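You operate a simulated robot arm through the tools that you are given. There is no shell and no other tool. Be economical: measure what you need, move in short steps, check, and stop when the job is done.

Carry out the task below with a simulated robot arm. There is one attempt and no reset: what you move stays moved.

TASK
Put the spray bottle on the platform under the open cupboard away on the platform under the speckled cupboard.
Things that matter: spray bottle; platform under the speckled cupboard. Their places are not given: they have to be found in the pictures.

It is judged by the outcome, as a careful person would: the job done as asked, and still so three seconds after it is handed in. It fails if anything else is knocked over, pushed out of place, dropped, spilled or broken.

THE ROBOT
A 6-joint arm with a two-finger parallel gripper, fixed in place. Base frame: the origin is at the foot of the arm, x ahead of it, y to its left, z up; the work surface is at about z = 800. Lengths are in mm, angles in degrees, forces in N, time in s.
With the tool pointing down near the work surface it reaches from about 240 to 640 mm from the base axis. Its first joint turns from -66.0 to 66.0 degrees. Payload 2.7 kg.
Tool frame: the origin (TCP) lies between the finger pads and is the grasp point; the fingertips stand 23 mm ahead of it; z points along the fingers, y is the line along which they close. The gripper opens to 94 mm. The fingers are 38 mm wide and 10 mm thick; the gripper's body (54 by 96 mm) begins 39 mm behind the TCP.
Orientation is told as [roll, pitch, yaw] about the base's x, y, z axes, in that order, counted from this pose: with the fingers straight down and closing along the base's y, the tool's x points along the base's -x, its y along +y and its z along -z.

THE INTERFACE
- The arm moves only by the tool jog_arm. Its argument "deltas" is a list of rows, each an object (a shift or turn left out is 0, a gripper value left out holds the last) with "offset": the shift along the tool's x, y, z in units of 300 mm (1.0 is 300 mm), a list of three; "angular": the turn, a rotation vector about the tool's x, y, z in units of 120 degrees (1.0 is 120 degrees), a list of three; "jaw": the finger opening in mm, from 0 to 94. In form: [{"offset": [tx, ty, tz], "angular": [ax, ay, az], "jaw": jaw}, ...]. A call has 1 to 10 rows; each row is the pose to reach, as a shift and turn from the pose commanded when the call began, along the tool's axes at that moment. A call with a number of a shift or a turn outside -1 to 1 is refused whole. A row lasts 0.2 s, in which the tool goes at most 50 mm and 8.6 degrees; a call with a longer step from one row to the next is refused whole, and so is a gripper value outside its range. A pose out of reach is approached as far as the arm can. The call stops where the force on the tool passes 40 N (or 10 N more than at its start, if that is more) or the arm is blocked; 0.2 s more then pass. The fingers move at their own pace (about 45 mm/s each) and stop on an object; they squeeze with about 39 N. The grip force told is the motor's: it shows also when the fingers shut on nothing. Time passes only in rows, and 0.2 s behind the last, so rows that repeat a pose let the fingers close. It gives the time, the measured TCP pose, the force on the tool (base axes), the opening and the grip force at its end, in the units of the frame above (readings bear some noise), and new pictures: "views" is both (left out), scene, wrist or none.
- Cameras (640 x 400 px; columns grow to the right, rows downward): "scene" is fixed at [87.7, -458.3, 1405]; the picture's right is [0.61, -0.79, 0.00], its down [-0.53, -0.41, -0.74] and it looks along [0.59, 0.45, -0.67] (base axes); focal length 314 px, centre (320, 200). "wrist" rides on the gripper at [-39, 0, -44] in the tool frame; the picture's right is [0.00, -1.00, 0.00], its down [0.97, 0.00, -0.24] and it looks along [0.24, 0.00, 0.97] (tool axes); focal length 218 px, centre (320, 200).
- locate(camera, pixels): for up to 12 pixels [column, row] of the newest picture of that camera ("zoom" is the newest enlarged one), the place [x, y, z] in the base frame of the surface seen there, good to about 2 mm, but the place of the scene camera against the robot may be out by one fixed shift of up to 18 mm in any direction. No time passes.
- enlarge(camera, box): a new picture of the part [left, top, right, bottom] of that camera's present view, enlarged. No time passes.
- hand_in(): hands the job in; it is judged then, once.

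Work in short steps. Measure before you move; look again where a grasp or a placing could have gone wrong, and mend it. You have 60 turns and 120 pictures in all, the two below and enlarged ones among them. Open the gripper and draw the arm clear of the work before you hand the job in, unless the task says otherwise; then end with one line.

The tools are called as name(argument=value, ...) on one line, values as JSON. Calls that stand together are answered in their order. jog_arm: Moves the arm, as the interface text tells. Its arguments: {"type":"object","properties":{"deltas":{"type":"array","items":{"type":"object","properties":{"offset":{"type":"array","items":{"type":"number"}},"angular":{"type":"array","items":{"type":"number"}},"jaw":{"type":"number"}}}},"views":{"type":"string","enum":["both","scene","wrist","none"]}},"required":["deltas"]} The other tools are called the same way: locate (camera, pixels) gives the place of the surface under pixels of a picture; enlarge (camera, box) takes an enlarged picture of a part of a camera's view; hand_in () hands the job in.

At the start:

```text
t: 0.0
eef_pos: [427.6, 32.8, 1058.1]
tcp_rot: [0.0, 0.0, 0.0]
force: [-0.4, 0.2, 0.8]
width: 93.8
gripper_force: 0.1
```

scene: 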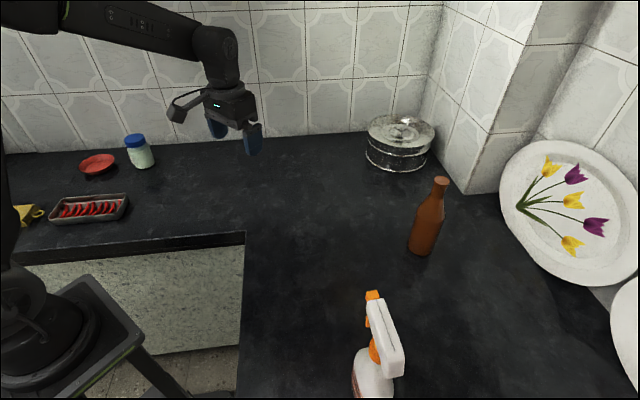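
wrist: 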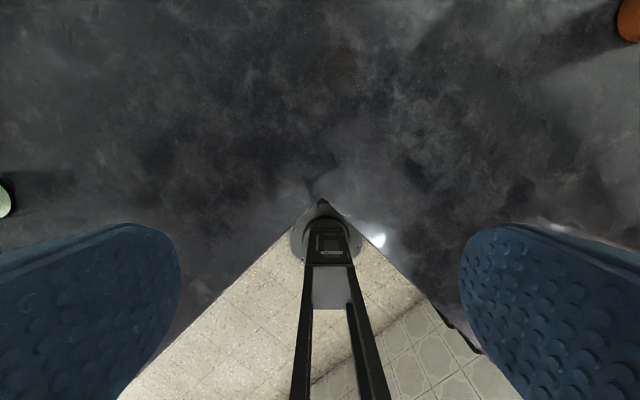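

The spray bottle stands at about (375,350) on the right-hand counter section. The left section, over the speckled front at (150,300), looks like the target. I'll measure both.

locate(camera="scene", pixels=[[372, 295], [388, 340], [375, 355], [372, 385], [340, 385], [243, 233], [130, 250], [180, 215], [200, 180], [140, 155], [425, 250], [100, 205]])

enlarge(camera="scene", box=[300, 270, 460, 400])

enlarge(camera="scene", box=[0, 100, 320, 300])

```text
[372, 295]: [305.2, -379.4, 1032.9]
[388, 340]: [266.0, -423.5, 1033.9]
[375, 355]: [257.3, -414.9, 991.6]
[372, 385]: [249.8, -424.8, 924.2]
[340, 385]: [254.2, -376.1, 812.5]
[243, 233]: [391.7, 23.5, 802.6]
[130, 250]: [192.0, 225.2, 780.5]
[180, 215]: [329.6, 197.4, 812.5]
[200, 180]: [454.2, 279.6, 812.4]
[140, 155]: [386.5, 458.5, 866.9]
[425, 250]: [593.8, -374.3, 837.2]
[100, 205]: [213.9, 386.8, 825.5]
```

```text
3.08 times, centred on (380, 335) of scene
```

zoom: 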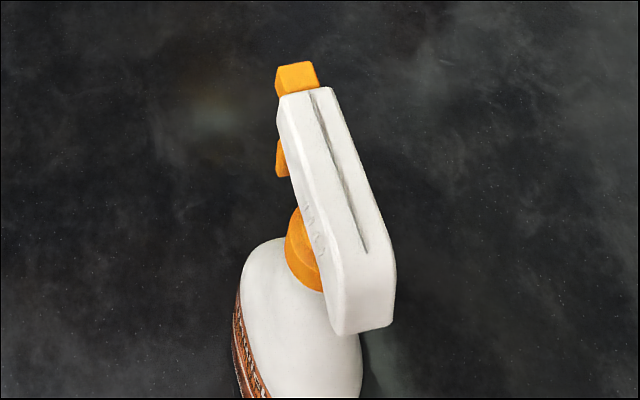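

```text
2.00 times, centred on (160, 200) of scene
```

zoom: 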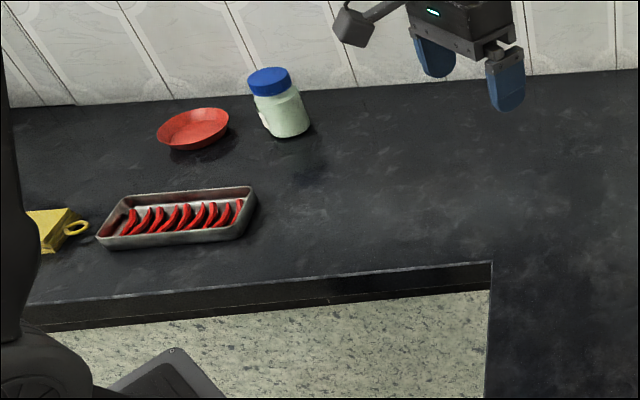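

The counter reads z≈812 in the scene camera, so that camera probably reads about 12 mm high. Before deciding which platform is which, I'll tilt the wrist camera up to see any cupboards above.

jog_arm(deltas=[{"angular": [0, -0.07, 0]}, {"angular": [0, -0.14, 0]}, {"angular": [0, -0.21, 0]}, {"angular": [0, -0.28, 0]}, {"angular": [0, -0.35, 0]}, {"angular": [0, -0.42, 0]}, {"angular": [0, -0.49, 0]}, {"angular": [0, -0.56, 0]}, {"angular": [0, -0.63, 0]}, {"angular": [0, -0.7, 0]}])

```text
t: 2.2
eef_pos: [419.2, 99.1, 1068.9]
tcp_rot: [-5.2, -83.8, 3.9]
force: [0.3, -0.3, 0.5]
width: 93.8
gripper_force: 0.1
out of reach, approached as far as the arm can: row 5, 6, 7, 8, 9, 10
```

scene: 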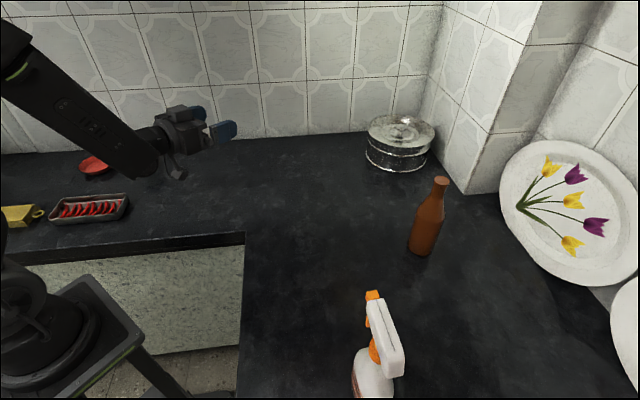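
wrist: 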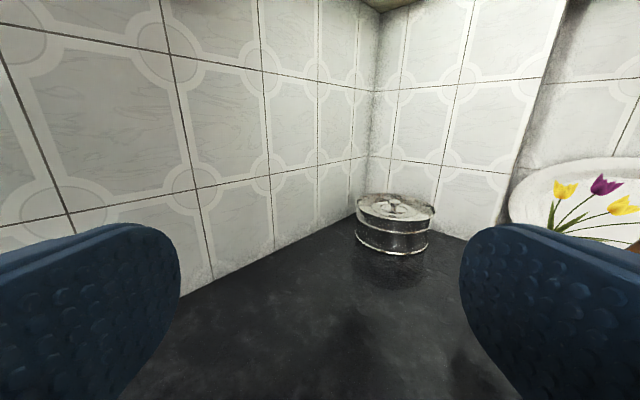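

A cupboard underside shows at the top, around (400,3). I'll tilt further up.

jog_arm(deltas=[{"angular": [0, -0.065, 0]}, {"angular": [0, -0.13, 0]}, {"angular": [0, -0.195, 0]}, {"angular": [0, -0.26, 0]}, {"angular": [0, -0.3, 0]}], views="wrist")

```text
t: 3.4
eef_pos: [428.5, 144.2, 1094.6]
tcp_rot: [-174.9, -60.0, 174.6]
force: [0.8, 0.5, 0.0]
width: 93.7
gripper_force: 0.0
out of reach, approached as far as the arm can: row 1, 2, 3, 4, 5
```

wrist: 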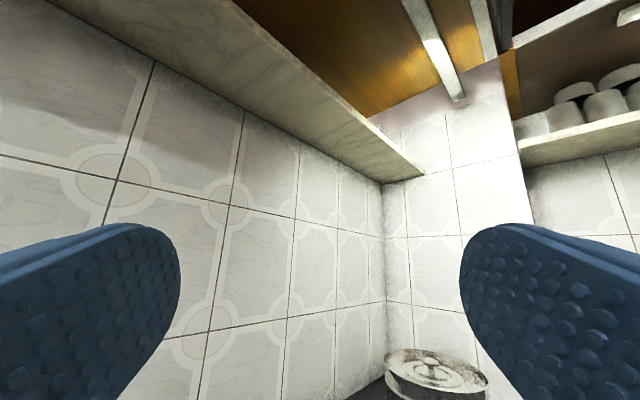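

There is an open cupboard with dishes over the right wall, and a shelf or cupboard over the left wall. I'll check the heights and then look left.

locate(camera="wrist", pixels=[[385, 180], [422, 174], [310, 110], [240, 10], [180, 20], [300, 120], [463, 97], [520, 140], [630, 120], [330, 40]])

jog_arm(deltas=[{"angular": [0.065, 0, 0]}, {"angular": [0.13, 0, 0]}, {"angular": [0.195, 0, 0]}, {"angular": [0.26, 0, 0]}, {"angular": [0.325, 0, 0]}, {"angular": [0.39, 0, 0]}], views="both")

```text
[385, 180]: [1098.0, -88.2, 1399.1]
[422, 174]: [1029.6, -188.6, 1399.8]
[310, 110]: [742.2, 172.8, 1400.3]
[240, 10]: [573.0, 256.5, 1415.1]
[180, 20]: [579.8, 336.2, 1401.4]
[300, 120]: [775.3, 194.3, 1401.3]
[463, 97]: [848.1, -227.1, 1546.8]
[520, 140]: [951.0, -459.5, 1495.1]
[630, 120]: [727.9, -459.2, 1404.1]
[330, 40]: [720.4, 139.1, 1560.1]
```

```text
t: 4.8
eef_pos: [433.7, 151.8, 1105.3]
tcp_rot: [133.3, -60.2, 179.7]
force: [0.0, -0.4, -0.3]
width: 94.0
gripper_force: 0.0
out of reach, approached as far as the arm can: row 1, 2, 3, 4, 5, 6
```

scene: 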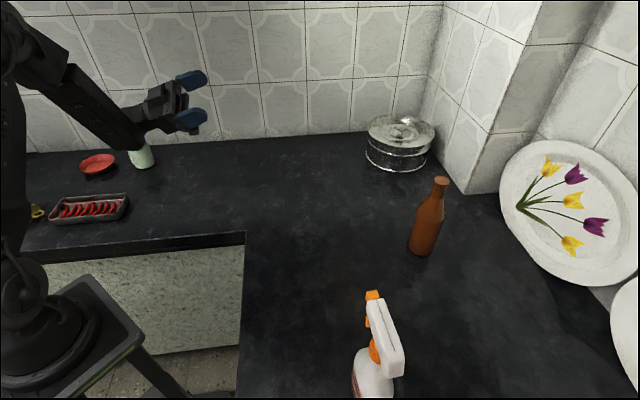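
wrist: 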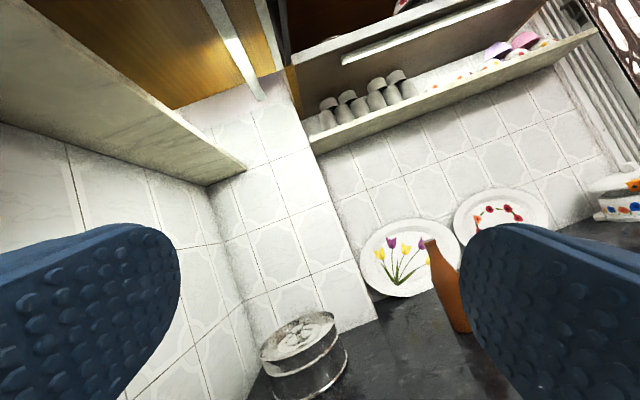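

The open cupboard over the right counter is confirmed. Now I'll look left.

jog_arm(deltas=[{"angular": [-0.065, 0, 0]}, {"angular": [-0.13, 0, 0]}, {"angular": [-0.195, 0, 0]}, {"angular": [-0.26, 0, 0]}, {"angular": [-0.325, 0, 0]}, {"angular": [-0.39, 0, 0]}, {"angular": [-0.455, 0, 0]}, {"angular": [-0.52, 0, 0]}, {"angular": [-0.585, 0, 0]}, {"angular": [-0.65, 0, 0]}], views="both")

```text
t: 7.0
eef_pos: [307.4, 312.8, 1092.8]
tcp_rot: [-152.8, -61.7, 178.0]
force: [0.1, 0.0, -0.4]
width: 93.8
gripper_force: 0.2
out of reach, approached as far as the arm can: row 1, 2, 3, 4, 5, 6, 7, 8, 9, 10
```

scene: 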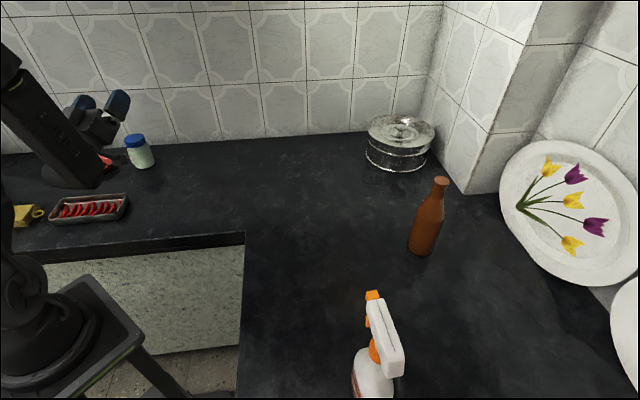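
wrist: 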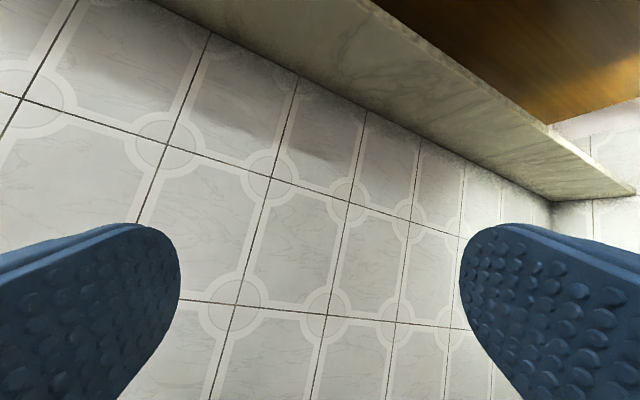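

The left wall's cupboard runs along the whole left counter, so that counter is the target. The free area there is around base (365,244). I'll swing the tool back to point straight down in two calls.

jog_arm(deltas=[{"angular": [-0.016, 0.065, 0]}, {"angular": [-0.032, 0.13, 0]}, {"angular": [-0.048, 0.195, 0]}, {"angular": [-0.064, 0.26, 0]}, {"angular": [-0.08, 0.325, 0]}, {"angular": [-0.096, 0.39, 0]}, {"angular": [-0.112, 0.455, 0]}, {"angular": [-0.128, 0.52, 0]}, {"angular": [-0.144, 0.585, 0]}, {"angular": [-0.16, 0.65, 0]}], views="none")

```text
t: 9.2
eef_pos: [307.8, 313.0, 1091.5]
tcp_rot: [-9.3, -33.6, 44.8]
force: [0.1, 0.1, -0.2]
width: 94.1
gripper_force: 0.1
```

jog_arm(deltas=[{"angular": [-0.0137, 0.0556, 0]}, {"angular": [-0.0275, 0.111, 0]}, {"angular": [-0.041, 0.167, 0]}, {"angular": [-0.055, 0.222, 0]}, {"angular": [-0.0687, 0.279, 0]}], views="wrist")

```text
t: 10.4
eef_pos: [308.1, 312.2, 1090.0]
tcp_rot: [0.0, -0.2, 41.9]
force: [-1.1, -0.2, 0.0]
width: 93.7
gripper_force: 0.0
```

wrist: 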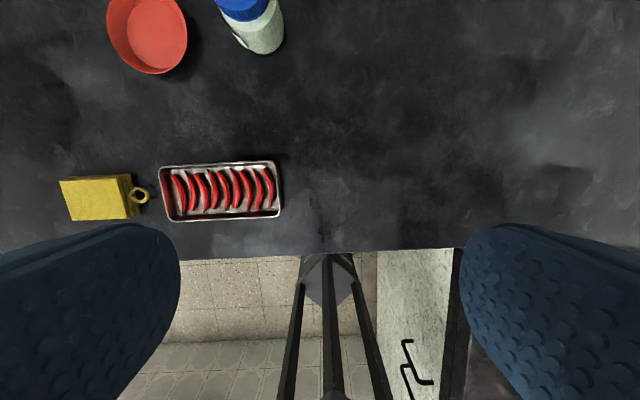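

The tool is down at yaw 42°, lined up with the counter. I'll measure the free placing area in the wrist view.

locate(camera="wrist", pixels=[[400, 150], [400, 240], [460, 245], [282, 190], [275, 40], [420, 60], [330, 180], [500, 100], [420, 330], [400, 380]])

locate(camera="scene", pixels=[[126, 210], [128, 195], [20, 262], [245, 232], [200, 195], [190, 190], [139, 138]])

```text
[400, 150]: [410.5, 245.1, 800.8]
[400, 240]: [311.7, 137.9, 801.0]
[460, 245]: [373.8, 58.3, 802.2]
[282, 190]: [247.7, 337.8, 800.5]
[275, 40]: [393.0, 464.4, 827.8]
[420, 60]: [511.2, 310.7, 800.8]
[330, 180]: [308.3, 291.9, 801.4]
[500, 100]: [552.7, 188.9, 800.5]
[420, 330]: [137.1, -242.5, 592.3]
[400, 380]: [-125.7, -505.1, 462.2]
```

```text
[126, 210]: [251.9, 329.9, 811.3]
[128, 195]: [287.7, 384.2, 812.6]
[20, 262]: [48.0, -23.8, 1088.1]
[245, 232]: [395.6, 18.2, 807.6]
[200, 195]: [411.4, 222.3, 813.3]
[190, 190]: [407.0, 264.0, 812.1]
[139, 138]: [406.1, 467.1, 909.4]
```

The counter truly sits at z≈801, so the scene camera is about 11 mm high and a few mm off in plan. The bottle's head then tops out near z≈1022, around (270,-410). I'll travel there in an arc, keeping this yaw because it roughly matches the head direction.

jog_arm(deltas=[{"offset": [0.012, -0.135, -0.03]}, {"offset": [0.024, -0.27, -0.06]}, {"offset": [0.036, -0.404, -0.08]}, {"offset": [0.048, -0.539, -0.1]}, {"offset": [0.059, -0.673, -0.1]}, {"offset": [0.137, -0.768, -0.1]}, {"offset": [0.214, -0.862, -0.1]}, {"offset": [0.292, -0.957, -0.1]}], views="none")

```text
t: 12.2
eef_pos: [433.7, 39.1, 1120.4]
tcp_rot: [0.2, -0.1, 41.9]
force: [0.1, -1.3, -0.3]
width: 94.0
gripper_force: 0.0
```

jog_arm(deltas=[{"offset": [0.123, -0.103, 0]}, {"offset": [0.247, -0.207, 0]}, {"offset": [0.37, -0.31, 0]}, {"offset": [0.493, -0.413, 0]}, {"offset": [0.617, -0.517, 0]}, {"offset": [0.733, -0.547, 0]}, {"offset": [0.85, -0.577, 0]}, {"offset": [0.967, -0.607, 0]}], views="both")

```text
t: 14.0
eef_pos: [339.3, -289.9, 1118.7]
tcp_rot: [0.0, -0.2, 42.0]
force: [0.3, -1.0, 0.8]
width: 93.8
gripper_force: 0.0
```

scene: 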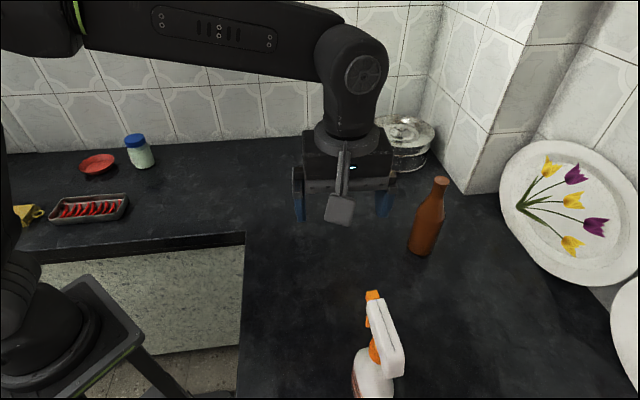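
wrist: 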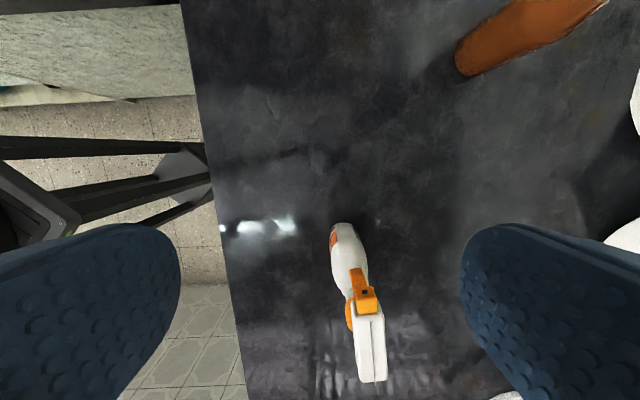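

The bottle head shows in the wrist view from (365,300) to (373,380), and I'll measure it.

locate(camera="wrist", pixels=[[366, 295], [358, 325], [382, 325], [362, 375], [384, 375], [370, 350], [356, 320], [345, 245], [362, 282], [352, 300]])

enlarge(camera="wrist", box=[290, 200, 450, 400])

```text
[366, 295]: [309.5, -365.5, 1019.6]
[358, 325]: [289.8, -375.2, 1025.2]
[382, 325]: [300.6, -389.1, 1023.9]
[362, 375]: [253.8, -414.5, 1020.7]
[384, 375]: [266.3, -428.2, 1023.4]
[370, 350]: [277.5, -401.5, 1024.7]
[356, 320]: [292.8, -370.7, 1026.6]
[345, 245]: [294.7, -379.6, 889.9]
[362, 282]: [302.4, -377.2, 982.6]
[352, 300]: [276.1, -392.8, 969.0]
```

```text
2.00 times, centred on (370, 300) of wrist
```

zoom: 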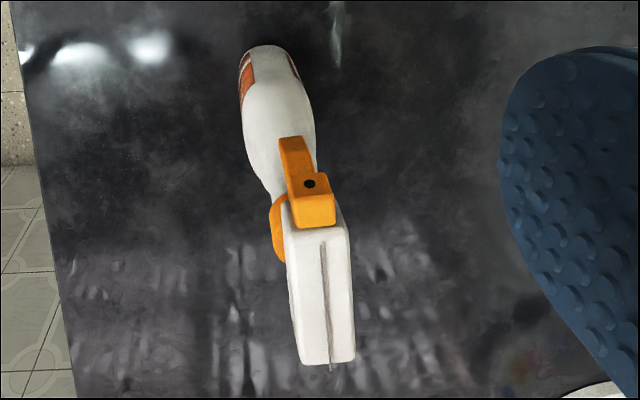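

The head is about 18 mm wide, centred at (278,-402), with its top at z≈1024 and its axis at 48.4°. I'll move above it and align the yaw.

jog_arm(deltas=[{"offset": [0.1, -0.035, 0], "angular": [0, 0, -0.0135]}, {"offset": [0.2, -0.07, 0], "angular": [0, 0, -0.027]}, {"offset": [0.3, -0.105, 0], "angular": [0, 0, -0.04]}, {"offset": [0.402, -0.141, 0], "angular": [0, 0, -0.0535]}, {"offset": [0.402, -0.141, 0.1], "angular": [0, 0, -0.0535]}], views="both")

```text
t: 15.2
eef_pos: [278.3, -400.1, 1088.2]
tcp_rot: [0.0, -0.2, 48.4]
force: [0.3, 1.1, 1.1]
width: 94.0
gripper_force: 0.1
```

scene: 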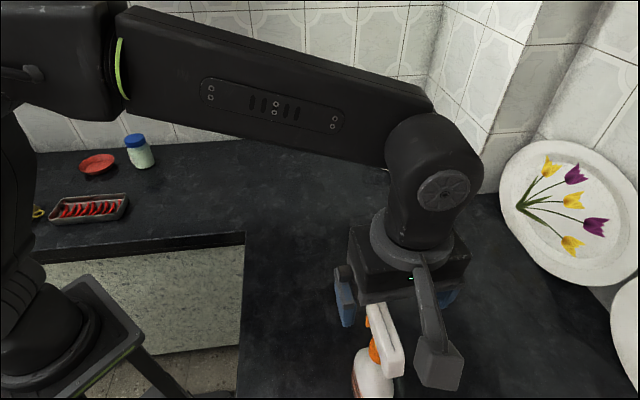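
wrist: 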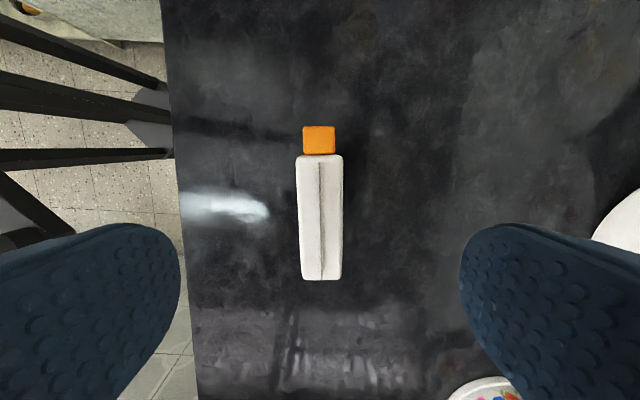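

The head is centred between the fingers. A bracket hangs on the near side of the gripper at about (438,370), so I'll check its height before descending.

locate(camera="scene", pixels=[[438, 380], [435, 350], [425, 280], [348, 322], [385, 335], [372, 385], [458, 350]])

locate(camera="wrist", pixels=[[300, 160], [340, 160], [304, 275], [340, 275], [319, 130], [320, 220]])

```text
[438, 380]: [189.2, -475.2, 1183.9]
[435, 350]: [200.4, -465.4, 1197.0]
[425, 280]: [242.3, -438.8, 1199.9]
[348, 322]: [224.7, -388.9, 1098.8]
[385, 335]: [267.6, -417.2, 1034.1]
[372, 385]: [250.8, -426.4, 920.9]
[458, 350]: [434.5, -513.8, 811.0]
```

```text
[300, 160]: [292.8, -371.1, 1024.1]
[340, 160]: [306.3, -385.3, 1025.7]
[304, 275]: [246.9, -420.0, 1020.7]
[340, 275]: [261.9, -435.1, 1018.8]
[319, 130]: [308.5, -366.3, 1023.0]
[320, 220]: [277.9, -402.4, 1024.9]
```

The bracket is high (z≈1180), so it clears. I'll descend to TCP z≈1005.

jog_arm(deltas=[{"offset": [0.003, 0, 0.07]}, {"offset": [0.006, 0, 0.14]}, {"offset": [0.006, 0, 0.21]}, {"offset": [0.006, 0, 0.277]}], views="both")

```text
t: 16.2
eef_pos: [277.3, -401.8, 1006.0]
tcp_rot: [-0.1, -0.3, 48.4]
force: [-0.8, 0.2, -0.6]
width: 93.9
gripper_force: 0.1
```

scene: 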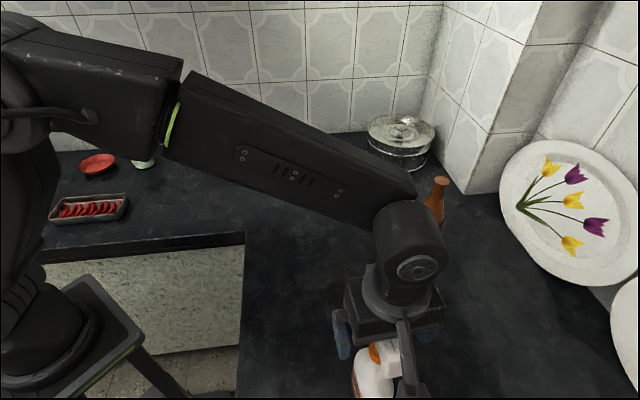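
wrist: 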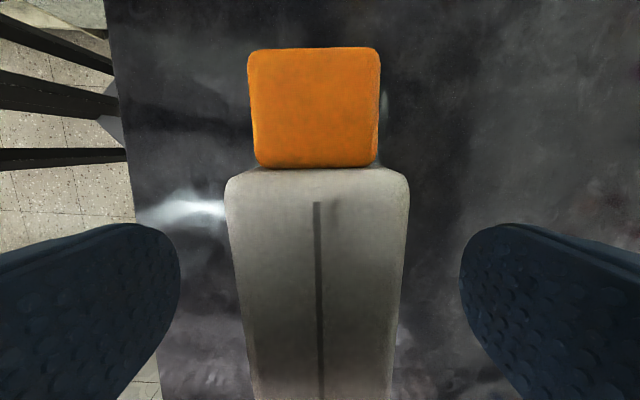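

Well centred. I'll close on the head.

jog_arm(deltas=[{"jaw": 50}, {"jaw": 30}, {"jaw": 10}, {"jaw": 5}, {"jaw": 5}, {"jaw": 5}, {"jaw": 5}], views="wrist")

```text
t: 17.8
eef_pos: [277.4, -402.5, 1005.0]
tcp_rot: [0.1, -0.2, 48.3]
force: [-0.1, -1.5, 1.0]
width: 24.1
gripper_force: 38.6
```

wrist: 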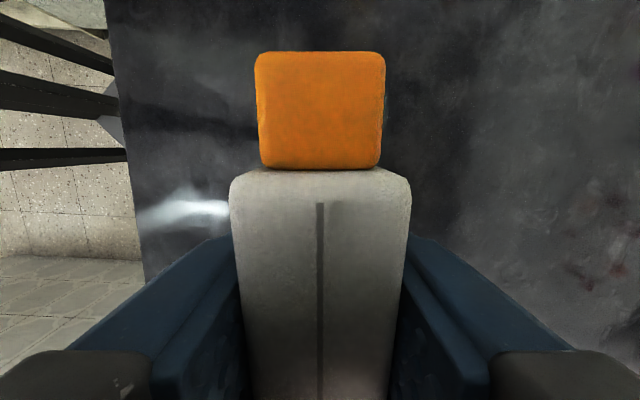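

The grip holds at 24 mm and 39 N. I'll lift gently by 75 mm.

jog_arm(deltas=[{"offset": [0, 0, -0.03]}, {"offset": [0, 0, -0.07]}, {"offset": [0, 0, -0.12]}, {"offset": [0, 0, -0.18]}, {"offset": [0, 0, -0.25]}], views="both")

```text
t: 19.0
eef_pos: [276.7, -402.5, 1080.0]
tcp_rot: [0.0, -0.2, 48.2]
force: [-0.5, 0.3, -5.5]
width: 23.9
gripper_force: 39.3
```

scene: 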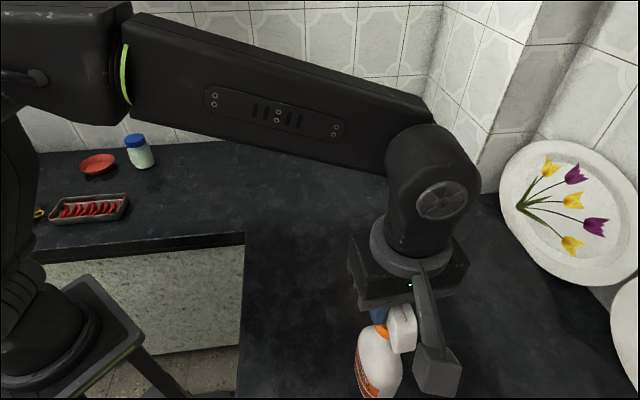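
wrist: 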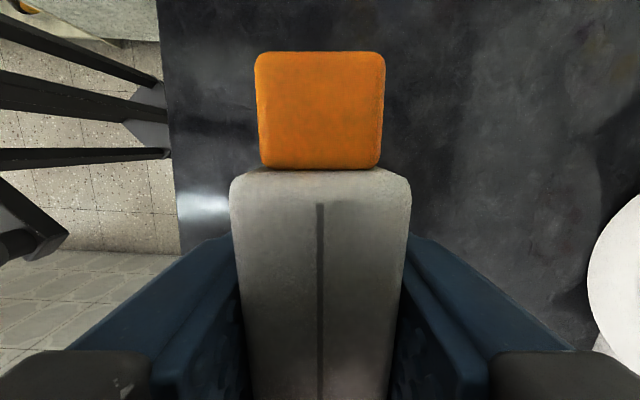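

The lift is good, with a 5.5 N load. I'll carry the bottle back along the arc.

jog_arm(deltas=[{"offset": [-0.09, 0.016, 0]}, {"offset": [-0.2, 0.037, 0]}, {"offset": [-0.31, 0.057, 0]}, {"offset": [-0.43, 0.079, 0]}, {"offset": [-0.547, 0.11, 0]}, {"offset": [-0.664, 0.142, 0]}, {"offset": [-0.78, 0.174, 0]}, {"offset": [-0.897, 0.205, 0]}], views="none")

```text
t: 20.8
eef_pos: [410.2, -159.3, 1080.8]
tcp_rot: [0.0, -0.2, 48.3]
force: [-0.2, -0.6, -5.3]
width: 24.0
gripper_force: 38.6
```

jog_arm(deltas=[{"offset": [-0.095, 0.053, 0]}, {"offset": [-0.19, 0.106, 0]}, {"offset": [-0.284, 0.159, 0]}, {"offset": [-0.379, 0.212, 0]}, {"offset": [-0.474, 0.265, 0]}, {"offset": [-0.549, 0.332, 0]}, {"offset": [-0.623, 0.398, 0]}, {"offset": [-0.698, 0.465, 0]}, {"offset": [-0.772, 0.531, 0]}, {"offset": [-0.847, 0.598, 0]}], views="scene")

```text
t: 23.0
eef_pos: [444.1, 148.9, 1081.8]
tcp_rot: [0.0, -0.1, 48.4]
force: [-0.3, 1.2, -5.5]
width: 23.8
gripper_force: 38.9
```

scene: 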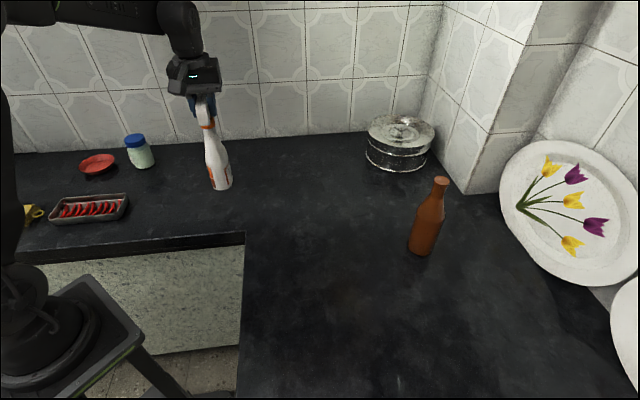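

The bottle is hanging upright. I'll move to the placing spot (420,300) and lower to just above the counter.

jog_arm(deltas=[{"offset": [-0.065, 0.079, 0]}, {"offset": [-0.129, 0.158, 0]}, {"offset": [-0.194, 0.236, 0]}, {"offset": [-0.258, 0.315, 0]}, {"offset": [-0.323, 0.394, 0]}, {"offset": [-0.323, 0.394, 0.08]}, {"offset": [-0.323, 0.394, 0.16]}, {"offset": [-0.323, 0.394, 0.22]}], views="scene")

```text
t: 24.8
eef_pos: [420.4, 300.2, 1015.8]
tcp_rot: [0.0, -0.3, 48.3]
force: [-0.7, -0.4, -5.3]
width: 23.9
gripper_force: 39.0
```

scene: 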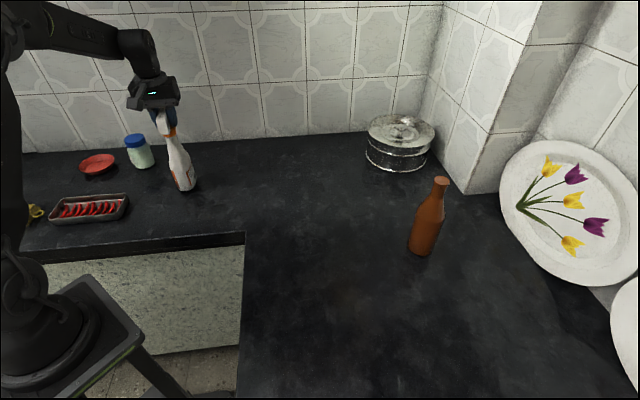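

Now for the last ~11 mm, lowered slowly.

jog_arm(deltas=[{"offset": [0, 0, 0.013]}, {"offset": [0, 0, 0.023]}, {"offset": [0, 0, 0.03]}, {"offset": [0, 0, 0.035]}], views="scene")

enlarge(camera="scene", box=[80, 60, 260, 220])

```text
t: 25.8
eef_pos: [421.4, 299.9, 1005.1]
tcp_rot: [0.1, -0.1, 48.3]
force: [-0.8, -0.1, -4.5]
width: 24.2
gripper_force: 39.5
```

scene: 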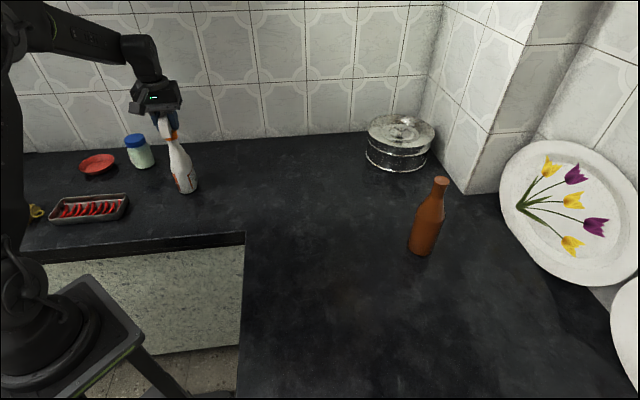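

```text
2.50 times, centred on (170, 140) of scene
```

zoom: 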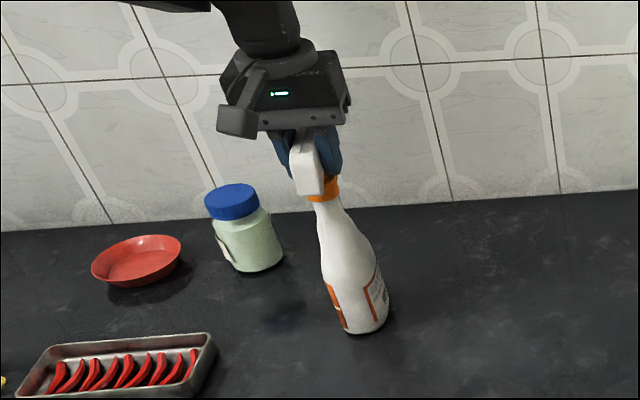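

The load is only starting to ease, so I'll go down in 1 mm steps until contact.

jog_arm(deltas=[{"offset": [0, 0, 0.003]}, {"offset": [0, 0, 0.005]}, {"offset": [0, 0, 0.005]}], views="none")

```text
t: 26.6
eef_pos: [421.0, 300.7, 1005.1]
tcp_rot: [0.0, -0.2, 48.3]
force: [-1.5, -0.1, 2.0]
width: 23.9
gripper_force: 38.8
```

Contact is made: the force has turned to +2 N, so the bottle is standing. I'll open slowly and keep the pose.

jog_arm(deltas=[{"jaw": 26}, {"jaw": 30}, {"jaw": 40}, {"jaw": 60}, {"jaw": 80}, {"jaw": 94}, {"jaw": 94}, {"jaw": 94}], views="wrist")

```text
t: 28.4
eef_pos: [421.0, 299.3, 1005.5]
tcp_rot: [0.0, -0.2, 48.4]
force: [0.5, 0.3, 0.2]
width: 94.0
gripper_force: 0.0
```

wrist: 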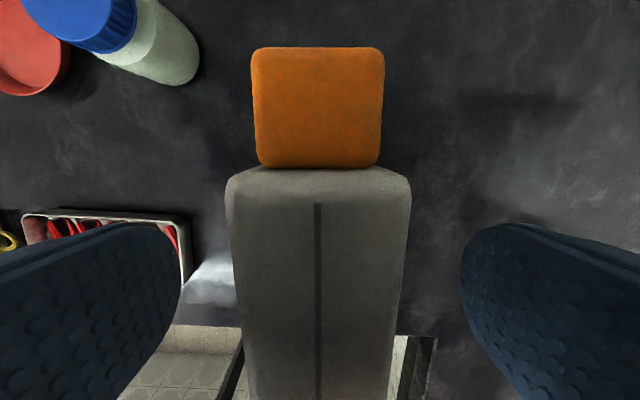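

The fingers are fully clear. I'll rise straight up and then draw away to the right.

jog_arm(deltas=[{"offset": [0, 0, -0.05]}, {"offset": [0, 0, -0.13]}, {"offset": [0, 0, -0.24]}, {"offset": [0, 0, -0.36]}, {"offset": [0.08, -0.1, -0.36]}, {"offset": [0.17, -0.2, -0.36]}, {"offset": [0.26, -0.3, -0.36]}, {"offset": [0.35, -0.4, -0.36]}, {"offset": [0.44, -0.5, -0.36]}], views="both")

enlarge(camera="scene", box=[0, 60, 320, 260])

```text
t: 30.4
eef_pos: [444.9, 102.1, 1112.9]
tcp_rot: [0.0, -0.2, 48.4]
force: [0.8, -0.3, 0.2]
width: 94.0
gripper_force: 0.0
```

scene: 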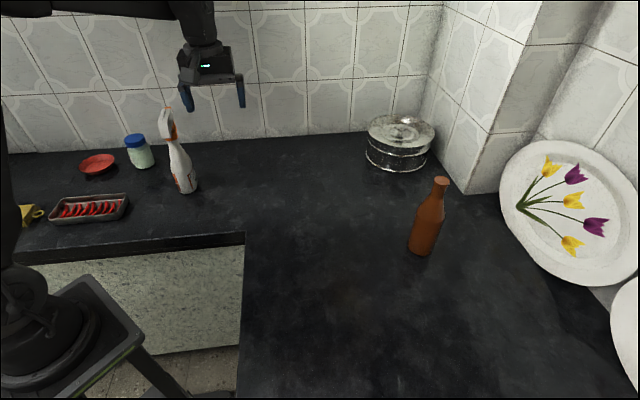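
wrist: 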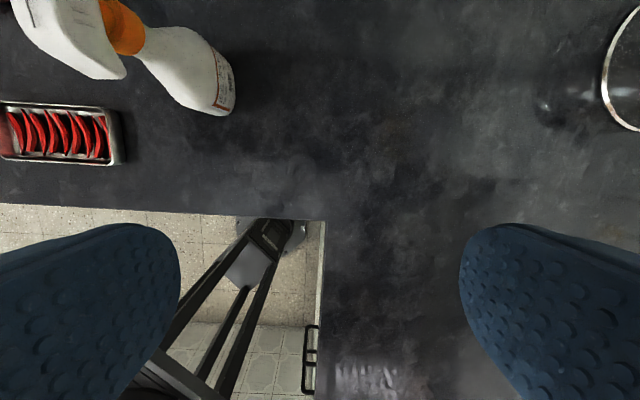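

```text
2.00 times, centred on (160, 160) of scene
```

zoom: 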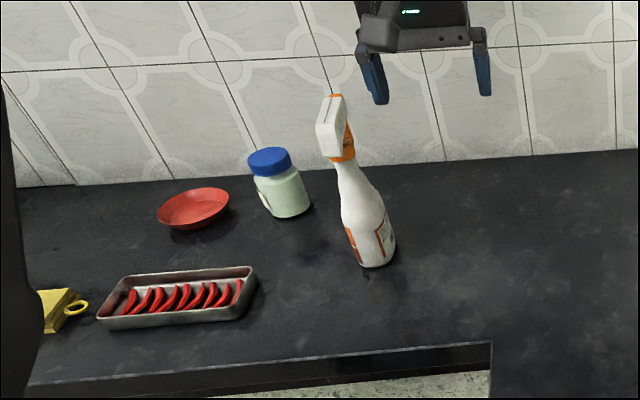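

The bottle stands upright on the left counter, nothing else has moved, and the arm is clear. I'm handing in.

hand_in()

```text
The job is handed in.
```

I moved the spray bottle from the right counter, under the open cupboard, to the left counter. It was standing upright with nothing else moved when I handed in. I took the left counter to be the one under the speckled cupboard, because the open cupboard with dishes hangs over the right counter; I didn't get a full view of the left cupboard itself.
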